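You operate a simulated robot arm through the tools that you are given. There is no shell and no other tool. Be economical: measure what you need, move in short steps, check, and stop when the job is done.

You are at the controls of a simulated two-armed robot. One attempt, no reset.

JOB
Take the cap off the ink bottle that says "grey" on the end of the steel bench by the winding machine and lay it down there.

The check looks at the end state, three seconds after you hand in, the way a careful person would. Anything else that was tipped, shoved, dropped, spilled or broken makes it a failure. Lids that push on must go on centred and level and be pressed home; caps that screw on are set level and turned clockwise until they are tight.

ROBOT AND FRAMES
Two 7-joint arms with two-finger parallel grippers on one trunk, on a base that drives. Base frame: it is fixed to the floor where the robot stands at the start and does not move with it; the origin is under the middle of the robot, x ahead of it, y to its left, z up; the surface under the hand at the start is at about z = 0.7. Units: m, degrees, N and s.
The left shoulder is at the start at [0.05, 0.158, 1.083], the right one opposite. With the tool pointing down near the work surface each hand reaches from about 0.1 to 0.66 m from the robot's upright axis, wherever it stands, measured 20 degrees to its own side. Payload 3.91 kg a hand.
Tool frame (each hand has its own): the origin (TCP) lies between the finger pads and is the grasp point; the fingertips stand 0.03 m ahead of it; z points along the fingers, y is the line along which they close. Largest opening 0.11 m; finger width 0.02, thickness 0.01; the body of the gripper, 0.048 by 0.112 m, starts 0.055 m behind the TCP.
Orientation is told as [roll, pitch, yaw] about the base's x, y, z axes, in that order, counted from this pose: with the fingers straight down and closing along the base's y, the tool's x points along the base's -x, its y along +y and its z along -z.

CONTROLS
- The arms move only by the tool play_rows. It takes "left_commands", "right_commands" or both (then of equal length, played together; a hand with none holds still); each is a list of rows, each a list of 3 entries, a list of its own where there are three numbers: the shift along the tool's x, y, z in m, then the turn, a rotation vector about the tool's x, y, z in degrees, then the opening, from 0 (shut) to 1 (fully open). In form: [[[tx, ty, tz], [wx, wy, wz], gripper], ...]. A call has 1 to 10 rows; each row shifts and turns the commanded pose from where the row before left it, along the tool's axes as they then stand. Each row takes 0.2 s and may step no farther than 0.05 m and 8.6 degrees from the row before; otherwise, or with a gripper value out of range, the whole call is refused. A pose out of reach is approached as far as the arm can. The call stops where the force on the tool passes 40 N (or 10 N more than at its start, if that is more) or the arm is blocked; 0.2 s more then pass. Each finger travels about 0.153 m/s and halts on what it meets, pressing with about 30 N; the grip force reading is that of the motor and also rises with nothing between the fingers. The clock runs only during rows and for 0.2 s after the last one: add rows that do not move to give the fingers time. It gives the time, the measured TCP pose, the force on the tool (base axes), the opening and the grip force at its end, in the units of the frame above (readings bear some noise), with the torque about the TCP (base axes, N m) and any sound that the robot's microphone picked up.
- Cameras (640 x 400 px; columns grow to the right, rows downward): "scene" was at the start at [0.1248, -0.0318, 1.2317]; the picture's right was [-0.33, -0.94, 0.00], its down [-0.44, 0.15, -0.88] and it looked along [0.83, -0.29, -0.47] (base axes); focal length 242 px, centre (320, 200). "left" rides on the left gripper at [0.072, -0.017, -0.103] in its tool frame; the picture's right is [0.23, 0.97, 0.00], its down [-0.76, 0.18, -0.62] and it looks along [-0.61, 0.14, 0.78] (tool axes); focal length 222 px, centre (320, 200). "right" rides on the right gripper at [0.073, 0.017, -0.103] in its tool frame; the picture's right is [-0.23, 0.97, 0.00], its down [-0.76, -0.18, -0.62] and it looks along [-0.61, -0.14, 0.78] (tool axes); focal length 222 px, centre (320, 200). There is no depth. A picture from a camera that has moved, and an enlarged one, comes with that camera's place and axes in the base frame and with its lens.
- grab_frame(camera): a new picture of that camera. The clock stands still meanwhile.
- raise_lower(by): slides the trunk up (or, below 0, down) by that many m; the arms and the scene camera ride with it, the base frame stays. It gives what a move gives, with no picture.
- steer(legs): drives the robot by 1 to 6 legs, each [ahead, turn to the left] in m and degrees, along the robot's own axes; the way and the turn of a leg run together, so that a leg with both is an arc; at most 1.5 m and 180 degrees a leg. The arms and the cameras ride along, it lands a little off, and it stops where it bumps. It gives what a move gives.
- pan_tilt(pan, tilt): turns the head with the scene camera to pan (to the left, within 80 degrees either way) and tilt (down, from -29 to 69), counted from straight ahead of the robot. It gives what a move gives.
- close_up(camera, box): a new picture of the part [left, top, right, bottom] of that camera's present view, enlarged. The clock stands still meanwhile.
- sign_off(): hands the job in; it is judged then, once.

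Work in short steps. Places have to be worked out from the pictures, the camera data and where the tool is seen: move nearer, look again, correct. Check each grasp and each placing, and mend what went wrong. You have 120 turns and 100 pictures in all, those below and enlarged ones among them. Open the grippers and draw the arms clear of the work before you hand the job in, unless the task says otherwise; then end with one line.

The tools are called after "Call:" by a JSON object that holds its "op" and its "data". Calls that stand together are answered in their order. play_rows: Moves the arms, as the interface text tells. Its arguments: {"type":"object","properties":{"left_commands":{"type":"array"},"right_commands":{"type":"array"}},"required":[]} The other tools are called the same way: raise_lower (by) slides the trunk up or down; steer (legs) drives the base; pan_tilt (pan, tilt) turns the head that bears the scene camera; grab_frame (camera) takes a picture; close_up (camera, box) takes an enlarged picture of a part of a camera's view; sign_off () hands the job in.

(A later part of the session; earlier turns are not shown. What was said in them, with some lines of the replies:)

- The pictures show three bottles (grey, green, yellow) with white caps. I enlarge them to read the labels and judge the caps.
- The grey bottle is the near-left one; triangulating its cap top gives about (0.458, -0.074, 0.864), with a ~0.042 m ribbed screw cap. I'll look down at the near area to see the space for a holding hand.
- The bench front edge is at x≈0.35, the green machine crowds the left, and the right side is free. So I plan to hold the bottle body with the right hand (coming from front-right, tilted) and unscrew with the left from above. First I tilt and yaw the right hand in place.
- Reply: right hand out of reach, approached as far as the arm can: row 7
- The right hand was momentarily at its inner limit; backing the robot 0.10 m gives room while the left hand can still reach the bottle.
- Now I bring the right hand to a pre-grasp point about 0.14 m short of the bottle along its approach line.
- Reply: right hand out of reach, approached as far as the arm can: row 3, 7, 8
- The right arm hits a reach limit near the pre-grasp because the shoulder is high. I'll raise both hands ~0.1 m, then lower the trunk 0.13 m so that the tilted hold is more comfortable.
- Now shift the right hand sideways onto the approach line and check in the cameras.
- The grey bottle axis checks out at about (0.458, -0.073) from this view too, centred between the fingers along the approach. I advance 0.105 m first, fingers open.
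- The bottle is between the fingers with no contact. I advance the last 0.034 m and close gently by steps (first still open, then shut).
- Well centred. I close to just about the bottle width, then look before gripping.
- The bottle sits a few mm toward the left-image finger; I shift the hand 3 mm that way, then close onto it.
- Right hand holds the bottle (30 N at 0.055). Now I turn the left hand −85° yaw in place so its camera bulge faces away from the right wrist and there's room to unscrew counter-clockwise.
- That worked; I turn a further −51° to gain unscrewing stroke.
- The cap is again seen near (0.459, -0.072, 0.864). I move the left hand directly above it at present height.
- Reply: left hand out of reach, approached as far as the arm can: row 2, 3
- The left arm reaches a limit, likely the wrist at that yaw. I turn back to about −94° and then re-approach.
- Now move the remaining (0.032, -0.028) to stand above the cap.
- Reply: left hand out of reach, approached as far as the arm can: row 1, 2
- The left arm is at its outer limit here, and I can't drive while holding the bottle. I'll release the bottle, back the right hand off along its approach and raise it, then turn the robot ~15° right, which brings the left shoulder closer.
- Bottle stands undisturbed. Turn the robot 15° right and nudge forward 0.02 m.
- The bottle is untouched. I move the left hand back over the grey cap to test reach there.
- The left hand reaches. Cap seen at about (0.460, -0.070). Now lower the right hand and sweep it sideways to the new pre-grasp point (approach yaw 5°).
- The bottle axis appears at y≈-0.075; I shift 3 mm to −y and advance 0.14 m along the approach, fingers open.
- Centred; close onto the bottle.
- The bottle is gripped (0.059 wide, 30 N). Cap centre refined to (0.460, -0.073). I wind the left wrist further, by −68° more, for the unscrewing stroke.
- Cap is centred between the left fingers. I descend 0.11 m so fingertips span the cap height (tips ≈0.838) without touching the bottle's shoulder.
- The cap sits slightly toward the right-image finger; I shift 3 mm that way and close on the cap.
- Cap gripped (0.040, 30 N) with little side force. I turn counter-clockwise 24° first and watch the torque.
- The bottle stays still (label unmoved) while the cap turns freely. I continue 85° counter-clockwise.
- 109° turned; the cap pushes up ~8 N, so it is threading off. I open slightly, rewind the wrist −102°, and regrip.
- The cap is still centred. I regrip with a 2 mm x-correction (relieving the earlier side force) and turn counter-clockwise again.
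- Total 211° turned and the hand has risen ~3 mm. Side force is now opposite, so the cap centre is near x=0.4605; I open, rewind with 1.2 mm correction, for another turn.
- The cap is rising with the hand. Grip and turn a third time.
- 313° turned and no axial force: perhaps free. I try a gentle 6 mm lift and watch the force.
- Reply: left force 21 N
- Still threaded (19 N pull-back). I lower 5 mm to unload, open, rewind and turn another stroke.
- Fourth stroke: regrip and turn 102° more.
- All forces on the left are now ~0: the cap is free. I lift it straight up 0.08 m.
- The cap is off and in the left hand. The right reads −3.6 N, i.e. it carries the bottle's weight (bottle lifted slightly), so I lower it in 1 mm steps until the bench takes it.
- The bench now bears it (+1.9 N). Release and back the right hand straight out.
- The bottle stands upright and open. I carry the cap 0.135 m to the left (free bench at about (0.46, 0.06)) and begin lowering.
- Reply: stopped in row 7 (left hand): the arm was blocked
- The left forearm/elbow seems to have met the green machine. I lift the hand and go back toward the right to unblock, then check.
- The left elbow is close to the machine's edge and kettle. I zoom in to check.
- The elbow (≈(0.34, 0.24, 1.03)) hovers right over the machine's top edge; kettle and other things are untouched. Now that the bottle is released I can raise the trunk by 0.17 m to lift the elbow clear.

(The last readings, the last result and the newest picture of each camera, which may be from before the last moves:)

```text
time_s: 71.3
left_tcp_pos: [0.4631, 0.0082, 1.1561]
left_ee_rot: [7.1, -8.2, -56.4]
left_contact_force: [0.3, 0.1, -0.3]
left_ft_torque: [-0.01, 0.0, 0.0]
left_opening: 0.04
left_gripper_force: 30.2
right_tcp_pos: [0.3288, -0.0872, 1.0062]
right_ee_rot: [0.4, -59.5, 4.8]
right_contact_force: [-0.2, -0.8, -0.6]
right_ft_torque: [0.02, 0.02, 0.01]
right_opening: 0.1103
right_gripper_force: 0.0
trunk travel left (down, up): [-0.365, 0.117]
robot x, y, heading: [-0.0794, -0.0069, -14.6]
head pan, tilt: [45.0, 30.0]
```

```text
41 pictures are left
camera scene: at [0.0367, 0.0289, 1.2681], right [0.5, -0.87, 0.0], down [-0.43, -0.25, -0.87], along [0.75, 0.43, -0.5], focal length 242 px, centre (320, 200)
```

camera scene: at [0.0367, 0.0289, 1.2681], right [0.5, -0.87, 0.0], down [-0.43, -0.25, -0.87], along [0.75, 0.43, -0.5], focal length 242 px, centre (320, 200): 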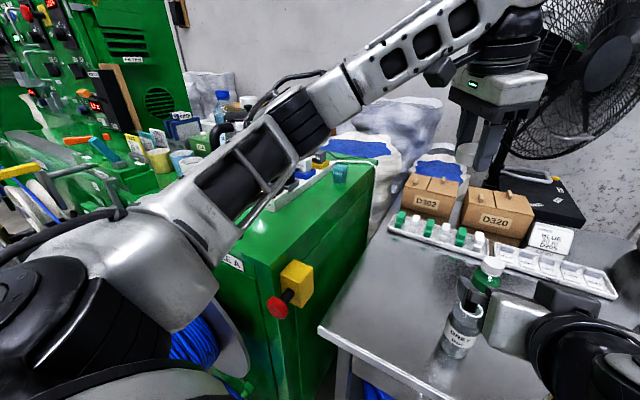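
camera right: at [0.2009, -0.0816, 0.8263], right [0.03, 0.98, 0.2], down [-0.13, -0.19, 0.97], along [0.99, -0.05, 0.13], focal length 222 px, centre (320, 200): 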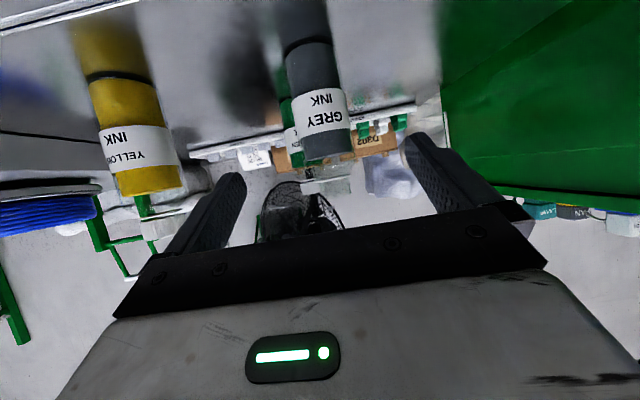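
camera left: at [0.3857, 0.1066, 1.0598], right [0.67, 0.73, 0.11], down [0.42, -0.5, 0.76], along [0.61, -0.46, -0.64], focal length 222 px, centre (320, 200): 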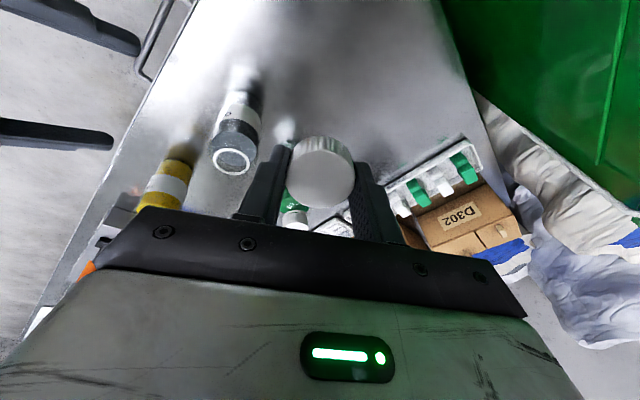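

Elbow is well clear now. I level the left hand, shift to (0.45, 0.02), and lower halfway to z≈0.95, then check the elbow.

Call:
{"op": "play_rows", "data": {"left_commands": [[[0, 0, 0], [3.55, 4.1, 0], 0.25], [[0, 0, 0], [3.55, 4.1, 0], 0.25], [[0.0172, -0.004, 0], [0, 0, 0], 0.25], [[0, 0, 0.04], [0, 0, 0], 0.25], [[0, 0, 0.04], [0, 0, 0], 0.25], [[0, 0, 0.04], [0, 0, 0], 0.25], [[0, 0, 0.04], [0, 0, 0], 0.25], [[0, 0, 0.04], [0, 0, 0], 0.25]]}}

Call:
{"op": "grab_frame", "data": {"camera": "scene"}}

Call:
{"op": "grab_frame", "data": {"camera": "left"}}

```text
time_s: 73.1
left_tcp_pos: [0.4503, 0.0215, 0.9566]
left_ee_rot: [0.0, -0.2, -55.8]
left_contact_force: [-0.4, 0.3, 0.2]
left_ft_torque: [0.01, -0.01, 0.02]
left_opening: 0.0402
left_gripper_force: 30.0
right_tcp_pos: [0.3293, -0.0876, 1.0069]
right_ee_rot: [0.3, -59.7, 4.8]
right_contact_force: [0.1, 0.1, -0.9]
right_ft_torque: [-0.02, 0.0, 0.03]
right_opening: 0.1099
right_gripper_force: 0.1
trunk travel left (down, up): [-0.365, 0.117]
robot x, y, heading: [-0.0788, -0.004, -14.8]
head pan, tilt: [45.0, 30.0]
```

```text
40 pictures are left
camera scene: at [0.0368, 0.029, 1.2682], right [0.5, -0.87, 0.0], down [-0.43, -0.25, -0.87], along [0.75, 0.43, -0.5], focal length 242 px, centre (320, 200)
```

scene: 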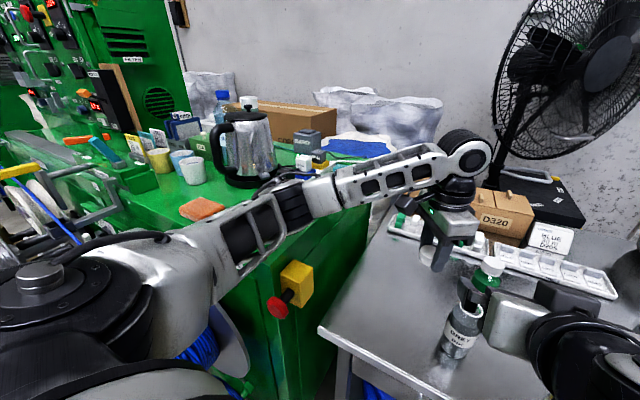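

```text
39 pictures are left
camera left: at [0.3949, 0.0715, 1.0593], right [0.68, 0.73, 0.0], down [0.57, -0.53, 0.62], along [0.46, -0.42, -0.78], focal length 222 px, centre (320, 200)
```

left: 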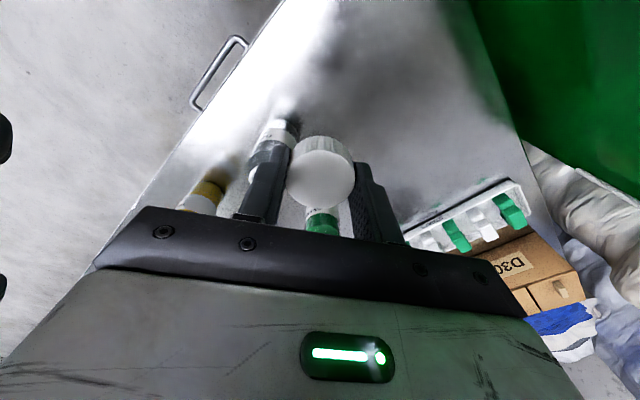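

Lowering also drops the elbow toward the machine. Instead I'll shift the robot ~0.25 m to the right, away from the machine: raise the hand first, then back, turn, forward, turn back.

Call:
{"op": "play_rows", "data": {"left_commands": [[[0, 0, -0.04], [0, 0, 0], 0.25], [[0, 0, -0.04], [0, 0, 0], 0.25], [[0, 0, -0.04], [0, 0, 0], 0.25], [[0, 0, -0.03], [0, 0, 0], 0.25]]}}

Call:
{"op": "steer", "data": {"legs": [[-0.3, 0], [0, -40], [0.4, 0]]}}

Call:
{"op": "pan_tilt", "data": {"pan": 40, "tilt": 35}}

Call:
{"op": "grab_frame", "data": {"camera": "scene"}}

```text
time_s: 74.1
left_tcp_pos: [0.4486, 0.0208, 1.1044]
left_ee_rot: [0.0, 0.0, -55.9]
left_contact_force: [-0.1, 0.1, -0.6]
left_ft_torque: [0.0, 0.01, -0.01]
left_opening: 0.0395
left_gripper_force: 29.9
right_tcp_pos: [0.3292, -0.0869, 1.0064]
right_ee_rot: [0.3, -59.6, 4.8]
right_contact_force: [-0.9, 0.3, -1.1]
right_ft_torque: [0.0, 0.0, 0.01]
right_opening: 0.1098
right_gripper_force: 0.0
trunk travel left (down, up): [-0.365, 0.117]
robot x, y, heading: [-0.08, -0.0051, -14.8]
head pan, tilt: [45.0, 30.0]
```

```text
time_s: 80.1
left_tcp_pos: [0.2926, -0.5734, 1.1058]
left_ee_rot: [0.1, 0.0, -95.2]
left_contact_force: [-0.1, -0.3, -0.4]
left_ft_torque: [0.0, 0.0, 0.02]
left_opening: 0.0399
left_gripper_force: 30.1
right_tcp_pos: [0.1314, -0.5807, 1.005]
right_ee_rot: [0.4, -59.5, -34.6]
right_contact_force: [0.2, 0.2, 0.1]
right_ft_torque: [0.0, -0.01, 0.02]
right_opening: 0.1099
right_gripper_force: 0.2
trunk travel left (down, up): [-0.365, 0.117]
robot x, y, heading: [-0.1302, -0.2588, -54.3]
head pan, tilt: [45.0, 30.0]
```

```text
time_s: 80.8
left_tcp_pos: [0.2927, -0.5726, 1.106]
left_ee_rot: [0.0, -0.1, -95.3]
left_contact_force: [0.8, -0.3, 0.7]
left_ft_torque: [-0.01, 0.02, 0.0]
left_opening: 0.0403
left_gripper_force: 30.4
right_tcp_pos: [0.1307, -0.581, 1.0062]
right_ee_rot: [0.5, -59.6, -34.6]
right_contact_force: [-0.1, 0.5, 0.7]
right_ft_torque: [0.01, 0.02, 0.0]
right_opening: 0.1099
right_gripper_force: 0.1
trunk travel left (down, up): [-0.365, 0.117]
robot x, y, heading: [-0.1305, -0.2563, -54.4]
head pan, tilt: [40.0, 35.0]
```

```text
38 pictures are left
camera scene: at [-0.0249, -0.3135, 1.2604], right [-0.25, -0.97, 0.0], down [-0.56, 0.14, -0.82], along [0.79, -0.2, -0.57], focal length 242 px, centre (320, 200)
```

scene: 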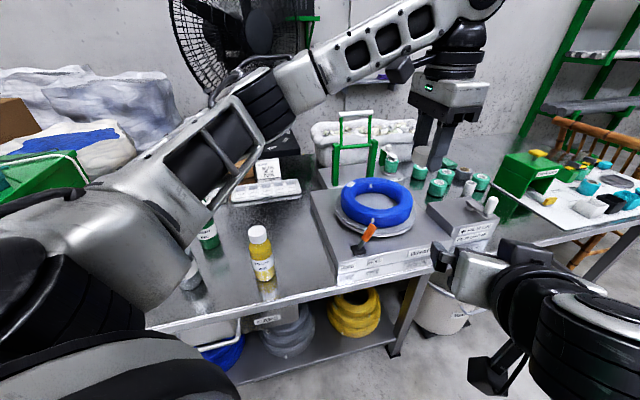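

Clear so far. Turn back left about 50° and look.

Call:
{"op": "steer", "data": {"legs": [[0, 50]]}}

Call:
{"op": "pan_tilt", "data": {"pan": 25, "tilt": 38}}

Call:
{"op": "grab_frame", "data": {"camera": "scene"}}

Call:
{"op": "grab_frame", "data": {"camera": "left"}}

```text
time_s: 83.4
left_tcp_pos: [0.384, -0.1391, 1.1071]
left_ee_rot: [-0.1, -0.1, -45.7]
left_contact_force: [0.3, 0.9, 0.1]
left_ft_torque: [-0.01, 0.02, 0.02]
left_opening: 0.0402
left_gripper_force: 29.8
right_tcp_pos: [0.2857, -0.2667, 1.0041]
right_ee_rot: [0.4, -59.6, 15.1]
right_contact_force: [0.1, -0.5, 0.5]
right_ft_torque: [-0.01, -0.01, -0.03]
right_opening: 0.1099
right_gripper_force: 0.0
trunk travel left (down, up): [-0.365, 0.117]
robot x, y, heading: [-0.131, -0.2565, -4.9]
head pan, tilt: [40.0, 35.0]
```

```text
time_s: 84.2
left_tcp_pos: [0.3833, -0.1397, 1.1065]
left_ee_rot: [-0.1, -0.1, -45.6]
left_contact_force: [0.4, 0.2, -0.1]
left_ft_torque: [0.02, 0.04, 0.02]
left_opening: 0.0398
left_gripper_force: 30.4
right_tcp_pos: [0.2835, -0.2667, 1.0052]
right_ee_rot: [0.4, -59.6, 15.0]
right_contact_force: [0.6, 0.3, -0.1]
right_ft_torque: [0.01, -0.01, 0.03]
right_opening: 0.11
right_gripper_force: 0.0
trunk travel left (down, up): [-0.365, 0.117]
robot x, y, heading: [-0.1295, -0.2587, -4.8]
head pan, tilt: [25.0, 38.0]
```

```text
37 pictures are left
camera scene: at [-0.0127, -0.2326, 1.2558], right [0.35, -0.94, 0.0], down [-0.58, -0.21, -0.79], along [0.74, 0.27, -0.62], focal length 242 px, centre (320, 200)
```

scene: 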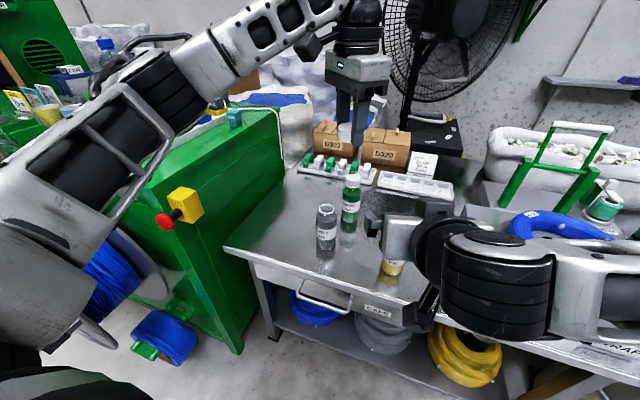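

```text
36 pictures are left
camera left: at [0.3199, -0.0997, 1.2094], right [0.54, 0.84, 0.0], down [0.66, -0.42, 0.62], along [0.53, -0.34, -0.78], focal length 222 px, centre (320, 200)
```

left: 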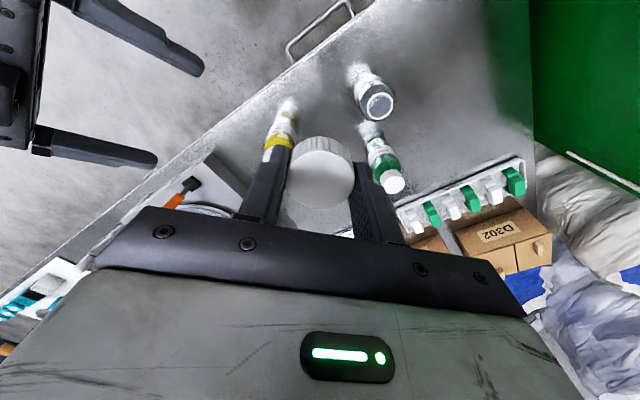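

The robot now stands clear of the machine. I move the left hand to above (0.43, 0.03) and lower to z≈0.95, then check.

Call:
{"op": "play_rows", "data": {"left_commands": [[[0.0222, 0.0377, 0], [0, 0, 0], 0.25], [[0.0222, 0.0377, 0], [0, 0, 0], 0.25], [[0.0222, 0.0377, 0], [0, 0, 0], 0.25], [[0.0222, 0.0377, 0], [0, 0, 0], 0.25], [[0, 0, 0.04], [0, 0, 0], 0.25], [[0, 0, 0.04], [0, 0, 0], 0.25], [[0, 0, 0.04], [0, 0, 0], 0.25], [[0, 0, 0.035], [0, 0, 0], 0.25]]}}

Call:
{"op": "grab_frame", "data": {"camera": "scene"}}

Call:
{"op": "grab_frame", "data": {"camera": "left"}}

```text
time_s: 86.0
left_tcp_pos: [0.4277, 0.0285, 0.9536]
left_ee_rot: [-0.1, -0.1, -45.8]
left_contact_force: [0.9, -0.2, 0.4]
left_ft_torque: [-0.01, 0.0, -0.02]
left_opening: 0.0397
left_gripper_force: 30.1
right_tcp_pos: [0.2842, -0.2655, 1.0063]
right_ee_rot: [0.3, -59.4, 15.0]
right_contact_force: [-0.3, 0.0, 0.2]
right_ft_torque: [-0.02, 0.05, -0.04]
right_opening: 0.11
right_gripper_force: 0.1
trunk travel left (down, up): [-0.365, 0.117]
robot x, y, heading: [-0.1366, -0.2581, -4.6]
head pan, tilt: [25.0, 38.0]
```

```text
35 pictures are left
camera scene: at [-0.0125, -0.2326, 1.2558], right [0.35, -0.94, 0.0], down [-0.58, -0.21, -0.79], along [0.74, 0.27, -0.62], focal length 242 px, centre (320, 200)
```

scene: 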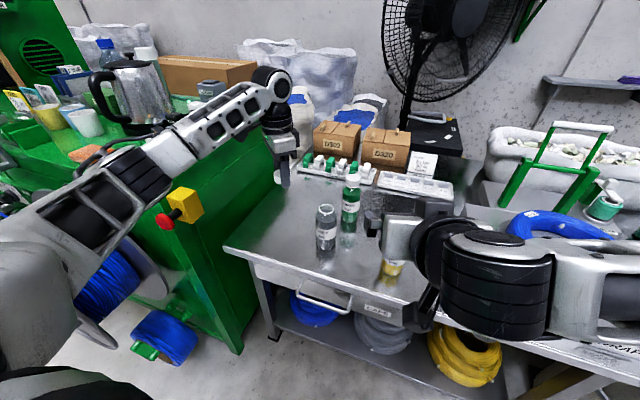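

```text
34 pictures are left
camera left: at [0.3647, 0.0691, 1.0556], right [0.54, 0.84, 0.0], down [0.66, -0.42, 0.62], along [0.53, -0.34, -0.78], focal length 222 px, centre (320, 200)
```

left: 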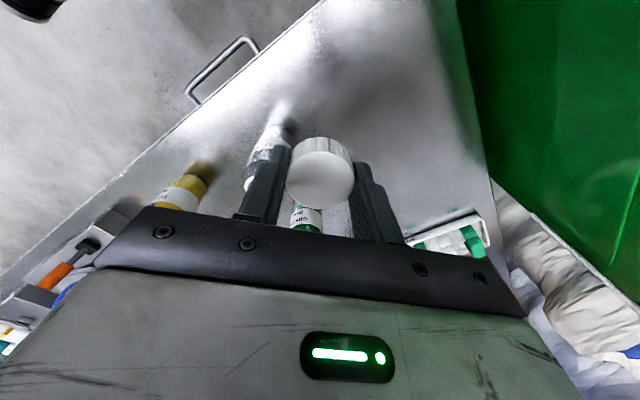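

Elbow is now right of the machine with clearance. Lower 0.12 m more and check.

Call:
{"op": "play_rows", "data": {"left_commands": [[[0, 0, 0.03], [0, 0, 0], 0.25], [[0, 0, 0.03], [0, 0, 0], 0.25], [[0, 0, 0.03], [0, 0, 0], 0.25], [[0, 0, 0.03], [0, 0, 0], 0.25]]}}

Call:
{"op": "grab_frame", "data": {"camera": "scene"}}

```text
time_s: 87.0
left_tcp_pos: [0.4291, 0.0275, 0.8345]
left_ee_rot: [0.0, -0.1, -45.6]
left_contact_force: [-0.2, 0.1, -0.3]
left_ft_torque: [0.0, -0.02, 0.01]
left_opening: 0.04
left_gripper_force: 29.8
right_tcp_pos: [0.284, -0.2666, 1.0041]
right_ee_rot: [0.4, -59.7, 15.0]
right_contact_force: [-0.3, 0.4, -0.3]
right_ft_torque: [0.0, -0.01, 0.04]
right_opening: 0.1099
right_gripper_force: 0.1
trunk travel left (down, up): [-0.365, 0.117]
robot x, y, heading: [-0.133, -0.2588, -4.8]
head pan, tilt: [25.0, 38.0]
```

```text
33 pictures are left
camera scene: at [-0.0126, -0.2326, 1.2558], right [0.35, -0.94, 0.0], down [-0.58, -0.21, -0.79], along [0.74, 0.27, -0.62], focal length 242 px, centre (320, 200)
```

scene: 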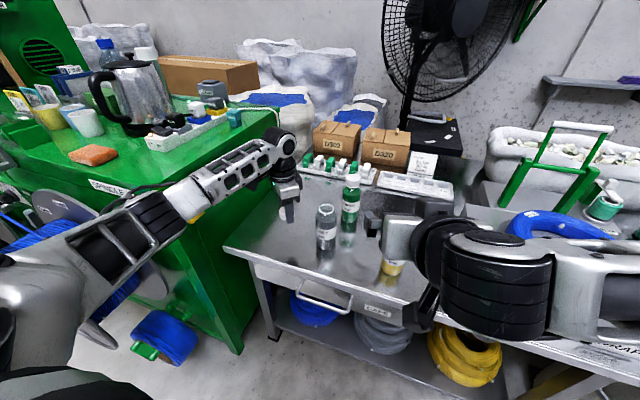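

The elbow visually overlaps the E-stop; I zoom in to judge real clearance.

Call:
{"op": "close_up", "data": {"camera": "scene", "box": [80, 110, 330, 290]}}

Call:
{"op": "grab_frame", "data": {"camera": "left"}}

```text
2.22 times, centred on (205, 200) of scene
camera zoom: at [-0.0126, -0.2326, 1.2558], right [0.35, -0.94, 0.0], down [-0.58, -0.21, -0.79], along [0.74, 0.27, -0.62], focal length 539 px, centre (576, 200)
```

zoom: 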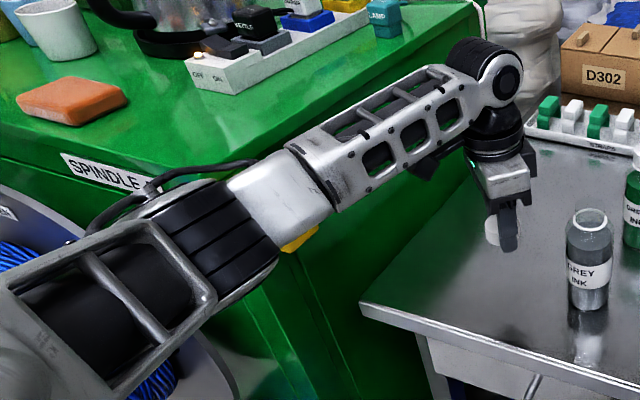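

```text
31 pictures are left
camera left: at [0.3655, 0.0681, 0.9367], right [0.54, 0.84, 0.0], down [0.66, -0.42, 0.62], along [0.53, -0.34, -0.78], focal length 222 px, centre (320, 200)
```

left: 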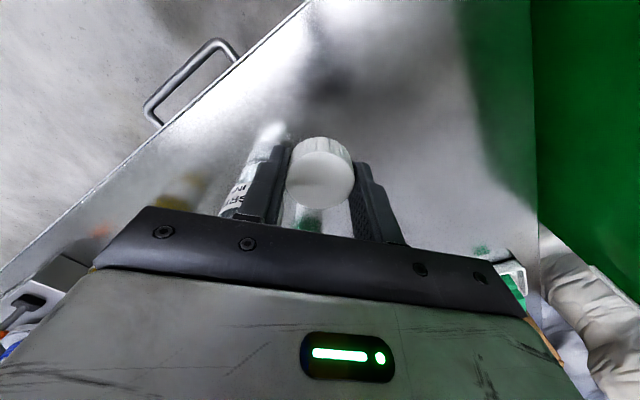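

Clearance to the E-stop is uncertain, so I raise the trunk 0.11 m (elbow up, arm straighter) before lowering further.

Call:
{"op": "raise_lower", "data": {"by": 0.11}}

Call:
{"op": "play_rows", "data": {"left_commands": [[[0, 0, 0.03], [0, 0, 0], 0.25], [[0, 0, 0.03], [0, 0, 0], 0.25], [[0, 0, 0.03], [0, 0, 0], 0.25], [[0, 0, 0.02], [0, 0, 0], 0.25]]}}

Call:
{"op": "close_up", "data": {"camera": "scene", "box": [60, 110, 380, 310]}}

```text
time_s: 88.4
left_tcp_pos: [0.4286, 0.0279, 0.9436]
left_ee_rot: [-0.1, 0.0, -45.7]
left_contact_force: [-0.3, 0.4, 0.0]
left_ft_torque: [0.0, -0.03, -0.02]
left_opening: 0.0401
left_gripper_force: 29.8
right_tcp_pos: [0.2843, -0.2666, 1.1149]
right_ee_rot: [0.5, -59.4, 15.0]
right_contact_force: [0.3, 0.5, -0.9]
right_ft_torque: [0.04, -0.03, 0.01]
right_opening: 0.11
right_gripper_force: 0.1
trunk travel left (down, up): [-0.475, 0.007]
robot x, y, heading: [-0.1325, -0.2579, -5.0]
head pan, tilt: [25.0, 38.0]
```

```text
time_s: 89.4
left_tcp_pos: [0.4301, 0.027, 0.8325]
left_ee_rot: [0.0, 0.0, -45.8]
left_contact_force: [0.6, -0.3, -0.2]
left_ft_torque: [-0.01, 0.01, 0.02]
left_opening: 0.04
left_gripper_force: 29.9
right_tcp_pos: [0.2847, -0.2676, 1.116]
right_ee_rot: [0.3, -59.6, 15.0]
right_contact_force: [-0.6, 0.1, 1.2]
right_ft_torque: [0.02, 0.01, -0.02]
right_opening: 0.11
right_gripper_force: 0.1
trunk travel left (down, up): [-0.475, 0.007]
robot x, y, heading: [-0.1319, -0.2559, -4.7]
head pan, tilt: [25.0, 38.0]
```

```text
2.00 times, centred on (220, 210) of scene
camera zoom: at [-0.0126, -0.2327, 1.3658], right [0.35, -0.94, 0.0], down [-0.58, -0.21, -0.79], along [0.74, 0.27, -0.62], focal length 485 px, centre (520, 180)
```

zoom: 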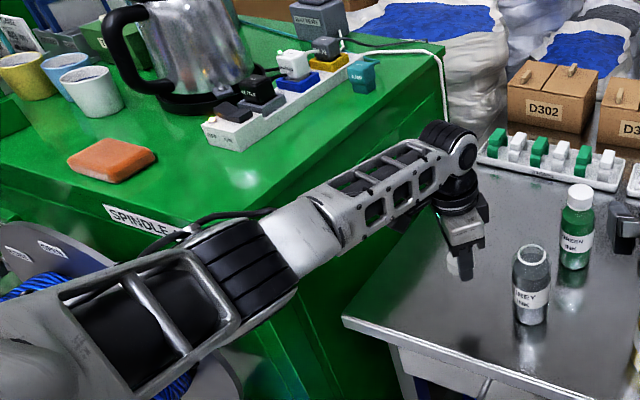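

The elbow is now higher. I lower a further 0.08 m in small rows, watching for contact.

Call:
{"op": "play_rows", "data": {"left_commands": [[[0, 0, 0.016], [0, 0, 0], 0.25], [[0, 0, 0.016], [0, 0, 0], 0.25], [[0, 0, 0.016], [0, 0, 0], 0.25], [[0, 0, 0.016], [0, 0, 0], 0.25], [[0, 0, 0.016], [0, 0, 0], 0.25]]}}

Call:
{"op": "grab_frame", "data": {"camera": "scene"}}

Call:
{"op": "grab_frame", "data": {"camera": "left"}}

```text
time_s: 90.6
left_tcp_pos: [0.4287, 0.0286, 0.7527]
left_ee_rot: [0.0, -0.1, -45.7]
left_contact_force: [0.2, -0.5, 0.3]
left_ft_torque: [0.0, -0.01, 0.0]
left_opening: 0.04
left_gripper_force: 30.6
right_tcp_pos: [0.2848, -0.2662, 1.1161]
right_ee_rot: [0.5, -59.5, 15.0]
right_contact_force: [0.2, 0.4, -0.1]
right_ft_torque: [-0.01, 0.02, 0.0]
right_opening: 0.1101
right_gripper_force: 0.1
trunk travel left (down, up): [-0.475, 0.007]
robot x, y, heading: [-0.1312, -0.2556, -4.9]
head pan, tilt: [25.0, 38.0]
```

```text
29 pictures are left
camera scene: at [-0.0126, -0.2328, 1.3658], right [0.35, -0.94, 0.0], down [-0.58, -0.21, -0.79], along [0.74, 0.27, -0.62], focal length 242 px, centre (320, 200)
```

scene: 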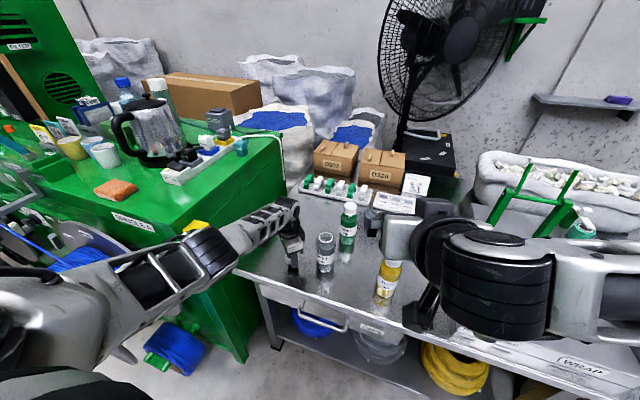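

```text
28 pictures are left
camera left: at [0.365, 0.0682, 0.8557], right [0.54, 0.84, 0.0], down [0.66, -0.42, 0.62], along [0.53, -0.34, -0.78], focal length 222 px, centre (320, 200)
```

left: 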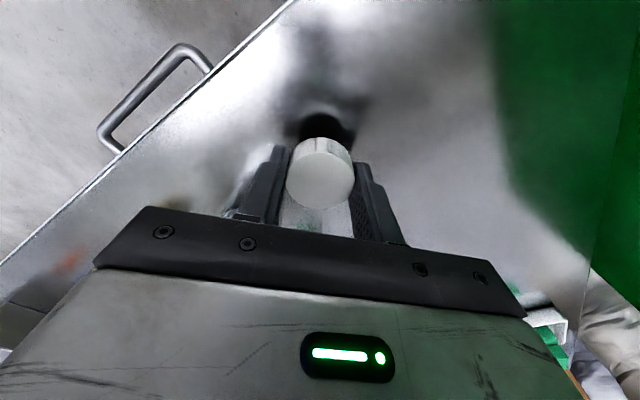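

Everything clear; the cap hovers over empty bench. Lower in 3 mm rows for contact.

Call:
{"op": "play_rows", "data": {"left_commands": [[[0, 0, 0.004], [0, 0, 0], 0.25], [[0, 0, 0.004], [0, 0, 0], 0.25], [[0, 0, 0.004], [0, 0, 0], 0.25], [[0, 0, 0.003], [0, 0, 0], 0.25], [[0, 0, 0.003], [0, 0, 0], 0.25]]}}

```text
time_s: 91.8
left_tcp_pos: [0.4282, 0.0287, 0.7368]
left_ee_rot: [0.0, 0.1, -45.9]
left_contact_force: [-0.1, 0.0, 0.3]
left_ft_torque: [0.0, -0.01, -0.02]
left_opening: 0.0399
left_gripper_force: 30.2
right_tcp_pos: [0.2844, -0.2677, 1.1169]
right_ee_rot: [0.5, -59.5, 14.9]
right_contact_force: [-0.2, 0.1, 0.4]
right_ft_torque: [-0.04, -0.04, 0.01]
right_opening: 0.1099
right_gripper_force: 0.1
trunk travel left (down, up): [-0.475, 0.007]
robot x, y, heading: [-0.1324, -0.257, -4.8]
head pan, tilt: [25.0, 38.0]
```

Call:
{"op": "play_rows", "data": {"left_commands": [[[0, 0, 0.002], [0, 0, 0], 0.25], [[0, 0, 0.002], [0, 0, 0], 0.25], [[0, 0, 0.002], [0, 0, 0], 0.25], [[0, 0, 0.002], [0, 0, 0], 0.25]]}}

Call:
{"op": "grab_frame", "data": {"camera": "left"}}

```text
time_s: 92.8
left_tcp_pos: [0.4268, 0.0274, 0.7306]
left_ee_rot: [0.2, -0.1, -45.7]
left_contact_force: [2.0, 2.1, 4.0]
left_ft_torque: [0.03, 0.05, -0.08]
left_opening: 0.0398
left_gripper_force: 29.9
right_tcp_pos: [0.2842, -0.2661, 1.116]
right_ee_rot: [0.4, -59.6, 15.0]
right_contact_force: [-0.5, 0.2, -0.3]
right_ft_torque: [-0.01, -0.02, -0.01]
right_opening: 0.11
right_gripper_force: 0.0
trunk travel left (down, up): [-0.475, 0.007]
robot x, y, heading: [-0.1328, -0.2587, -4.7]
head pan, tilt: [25.0, 38.0]
```

```text
27 pictures are left
camera left: at [0.3641, 0.0686, 0.8332], right [0.54, 0.84, 0.0], down [0.66, -0.42, 0.63], along [0.53, -0.34, -0.78], focal length 222 px, centre (320, 200)
```

left: 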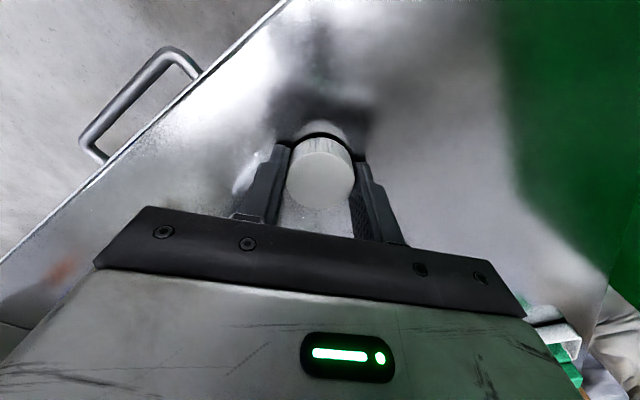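

Contact at z≈0.731 (4 N): the cap is on the bench. Open the fingers and lift straight up.

Call:
{"op": "play_rows", "data": {"left_commands": [[[0, 0, 0], [0, 0, 0], 0.42], [[0, 0, 0], [0, 0, 0], 0.5], [[0, 0, 0], [0, 0, 0], 0.65], [[0, 0, 0], [0, 0, 0], 0.65], [[0, 0, -0.02], [0, 0, 0], 0.65], [[0, 0, -0.035], [0, 0, 0], 0.65], [[0, 0, -0.04], [0, 0, 0], 0.65], [[0, 0, -0.04], [0, 0, 0], 0.65]]}}

Call:
{"op": "grab_frame", "data": {"camera": "left"}}

Call:
{"op": "grab_frame", "data": {"camera": "scene"}}

```text
time_s: 94.6
left_tcp_pos: [0.4304, 0.0283, 0.8646]
left_ee_rot: [0.0, 0.0, -45.6]
left_contact_force: [0.5, 0.8, -0.1]
left_ft_torque: [0.02, -0.02, -0.01]
left_opening: 0.0713
left_gripper_force: 0.0
right_tcp_pos: [0.2842, -0.2663, 1.1167]
right_ee_rot: [0.4, -59.6, 15.0]
right_contact_force: [-0.4, -0.7, -0.4]
right_ft_torque: [-0.01, 0.0, 0.04]
right_opening: 0.1099
right_gripper_force: 0.1
trunk travel left (down, up): [-0.475, 0.007]
robot x, y, heading: [-0.1347, -0.2603, -5.0]
head pan, tilt: [25.0, 38.0]
```

```text
26 pictures are left
camera left: at [0.3663, 0.0681, 0.9673], right [0.54, 0.84, 0.0], down [0.66, -0.42, 0.62], along [0.53, -0.34, -0.78], focal length 222 px, centre (320, 200)
```

left: 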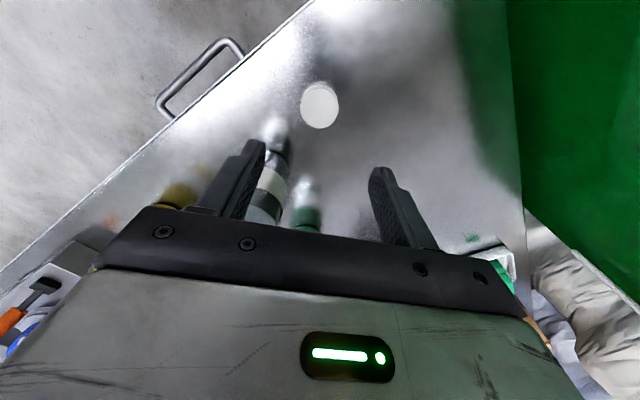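

```text
25 pictures are left
camera scene: at [-0.0129, -0.2328, 1.3658], right [0.35, -0.94, 0.0], down [-0.58, -0.21, -0.79], along [0.74, 0.27, -0.62], focal length 242 px, centre (320, 200)
```

scene: 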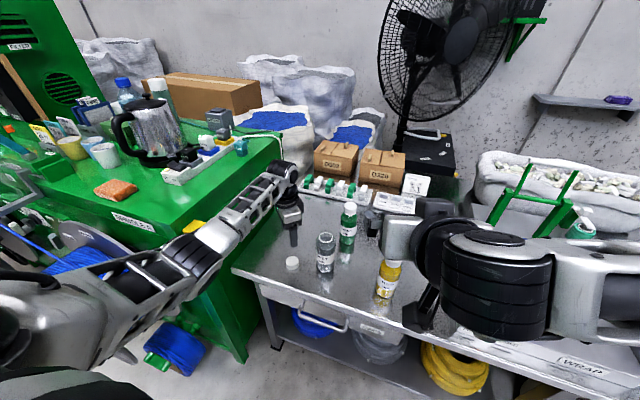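

The cap lies flat on the bench, the bottle stands open, nothing else changed. I raise the left hand well clear and open it fully, then take a last look.

Call:
{"op": "play_rows", "data": {"left_commands": [[[0, 0, -0.04], [0, 0, 0], 0.65], [[0, 0, -0.04], [0, 0, 0], 0.65], [[0, 0, -0.04], [0, 0, 0], 0.8], [[0, 0, -0.04], [0, 0, 0], 1], [[0, 0, -0.04], [0, 0, 0], 1], [[0, 0, -0.03], [0, 0, 0], 1]]}}

Call:
{"op": "steer", "data": {"legs": [[-0.12, 0]]}}

Call:
{"op": "grab_frame", "data": {"camera": "scene"}}

Call:
{"op": "close_up", "data": {"camera": "scene", "box": [240, 140, 440, 290]}}

```text
time_s: 96.0
left_tcp_pos: [0.4277, 0.0295, 1.0924]
left_ee_rot: [0.1, -0.1, -45.7]
left_contact_force: [-0.2, 0.3, 0.5]
left_ft_torque: [-0.03, -0.01, 0.0]
left_opening: 0.1102
left_gripper_force: 0.0
right_tcp_pos: [0.2834, -0.2666, 1.1164]
right_ee_rot: [0.3, -59.6, 15.1]
right_contact_force: [0.2, -0.9, 0.3]
right_ft_torque: [-0.01, 0.01, -0.01]
right_opening: 0.1101
right_gripper_force: 0.1
trunk travel left (down, up): [-0.475, 0.007]
robot x, y, heading: [-0.1306, -0.2579, -4.6]
head pan, tilt: [25.0, 38.0]
```

```text
time_s: 97.2
left_tcp_pos: [0.3093, 0.0371, 1.0929]
left_ee_rot: [0.0, -0.1, -45.9]
left_contact_force: [0.2, 0.4, -0.4]
left_ft_torque: [-0.03, -0.02, 0.01]
left_opening: 0.11
left_gripper_force: 0.1
right_tcp_pos: [0.1631, -0.2575, 1.1157]
right_ee_rot: [0.4, -59.6, 14.9]
right_contact_force: [-0.6, -0.5, 0.2]
right_ft_torque: [0.0, -0.01, -0.01]
right_opening: 0.1101
right_gripper_force: 0.1
trunk travel left (down, up): [-0.475, 0.007]
robot x, y, heading: [-0.2499, -0.2474, -4.8]
head pan, tilt: [25.0, 38.0]
```

```text
24 pictures are left
camera scene: at [-0.1331, -0.2228, 1.3659], right [0.34, -0.94, 0.0], down [-0.58, -0.21, -0.79], along [0.74, 0.27, -0.61], focal length 242 px, centre (320, 200)
```

scene: 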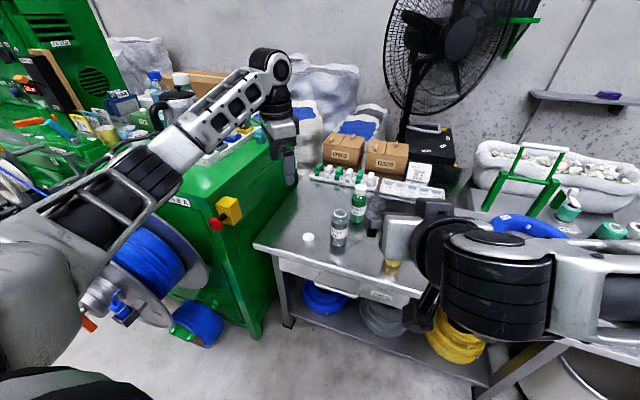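

```text
2.67 times, centred on (340, 215) of scene
camera zoom: at [-0.1331, -0.2228, 1.3659], right [0.34, -0.94, 0.0], down [-0.58, -0.21, -0.79], along [0.74, 0.27, -0.61], focal length 647 px, centre (267, 160)
```

zoom: 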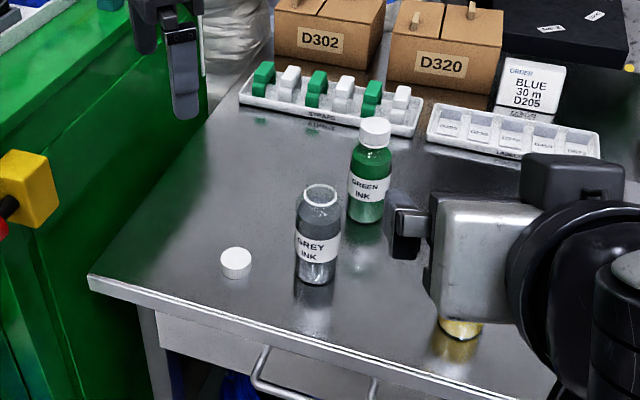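

The cap lies on the bench, the grey bottle stands upright and open, the others are untouched, and both arms are clear with grippers open. I hand in.

Call:
{"op": "sign_off", "data": {}}

```text
The job is handed in.
```

The grey ink bottle's cap is unscrewed and lying flat on the bench beside it. The bottle stands upright and open, and in the last pictures nothing else looked moved. The left elbow did press against the green machine once, and I backed it off.
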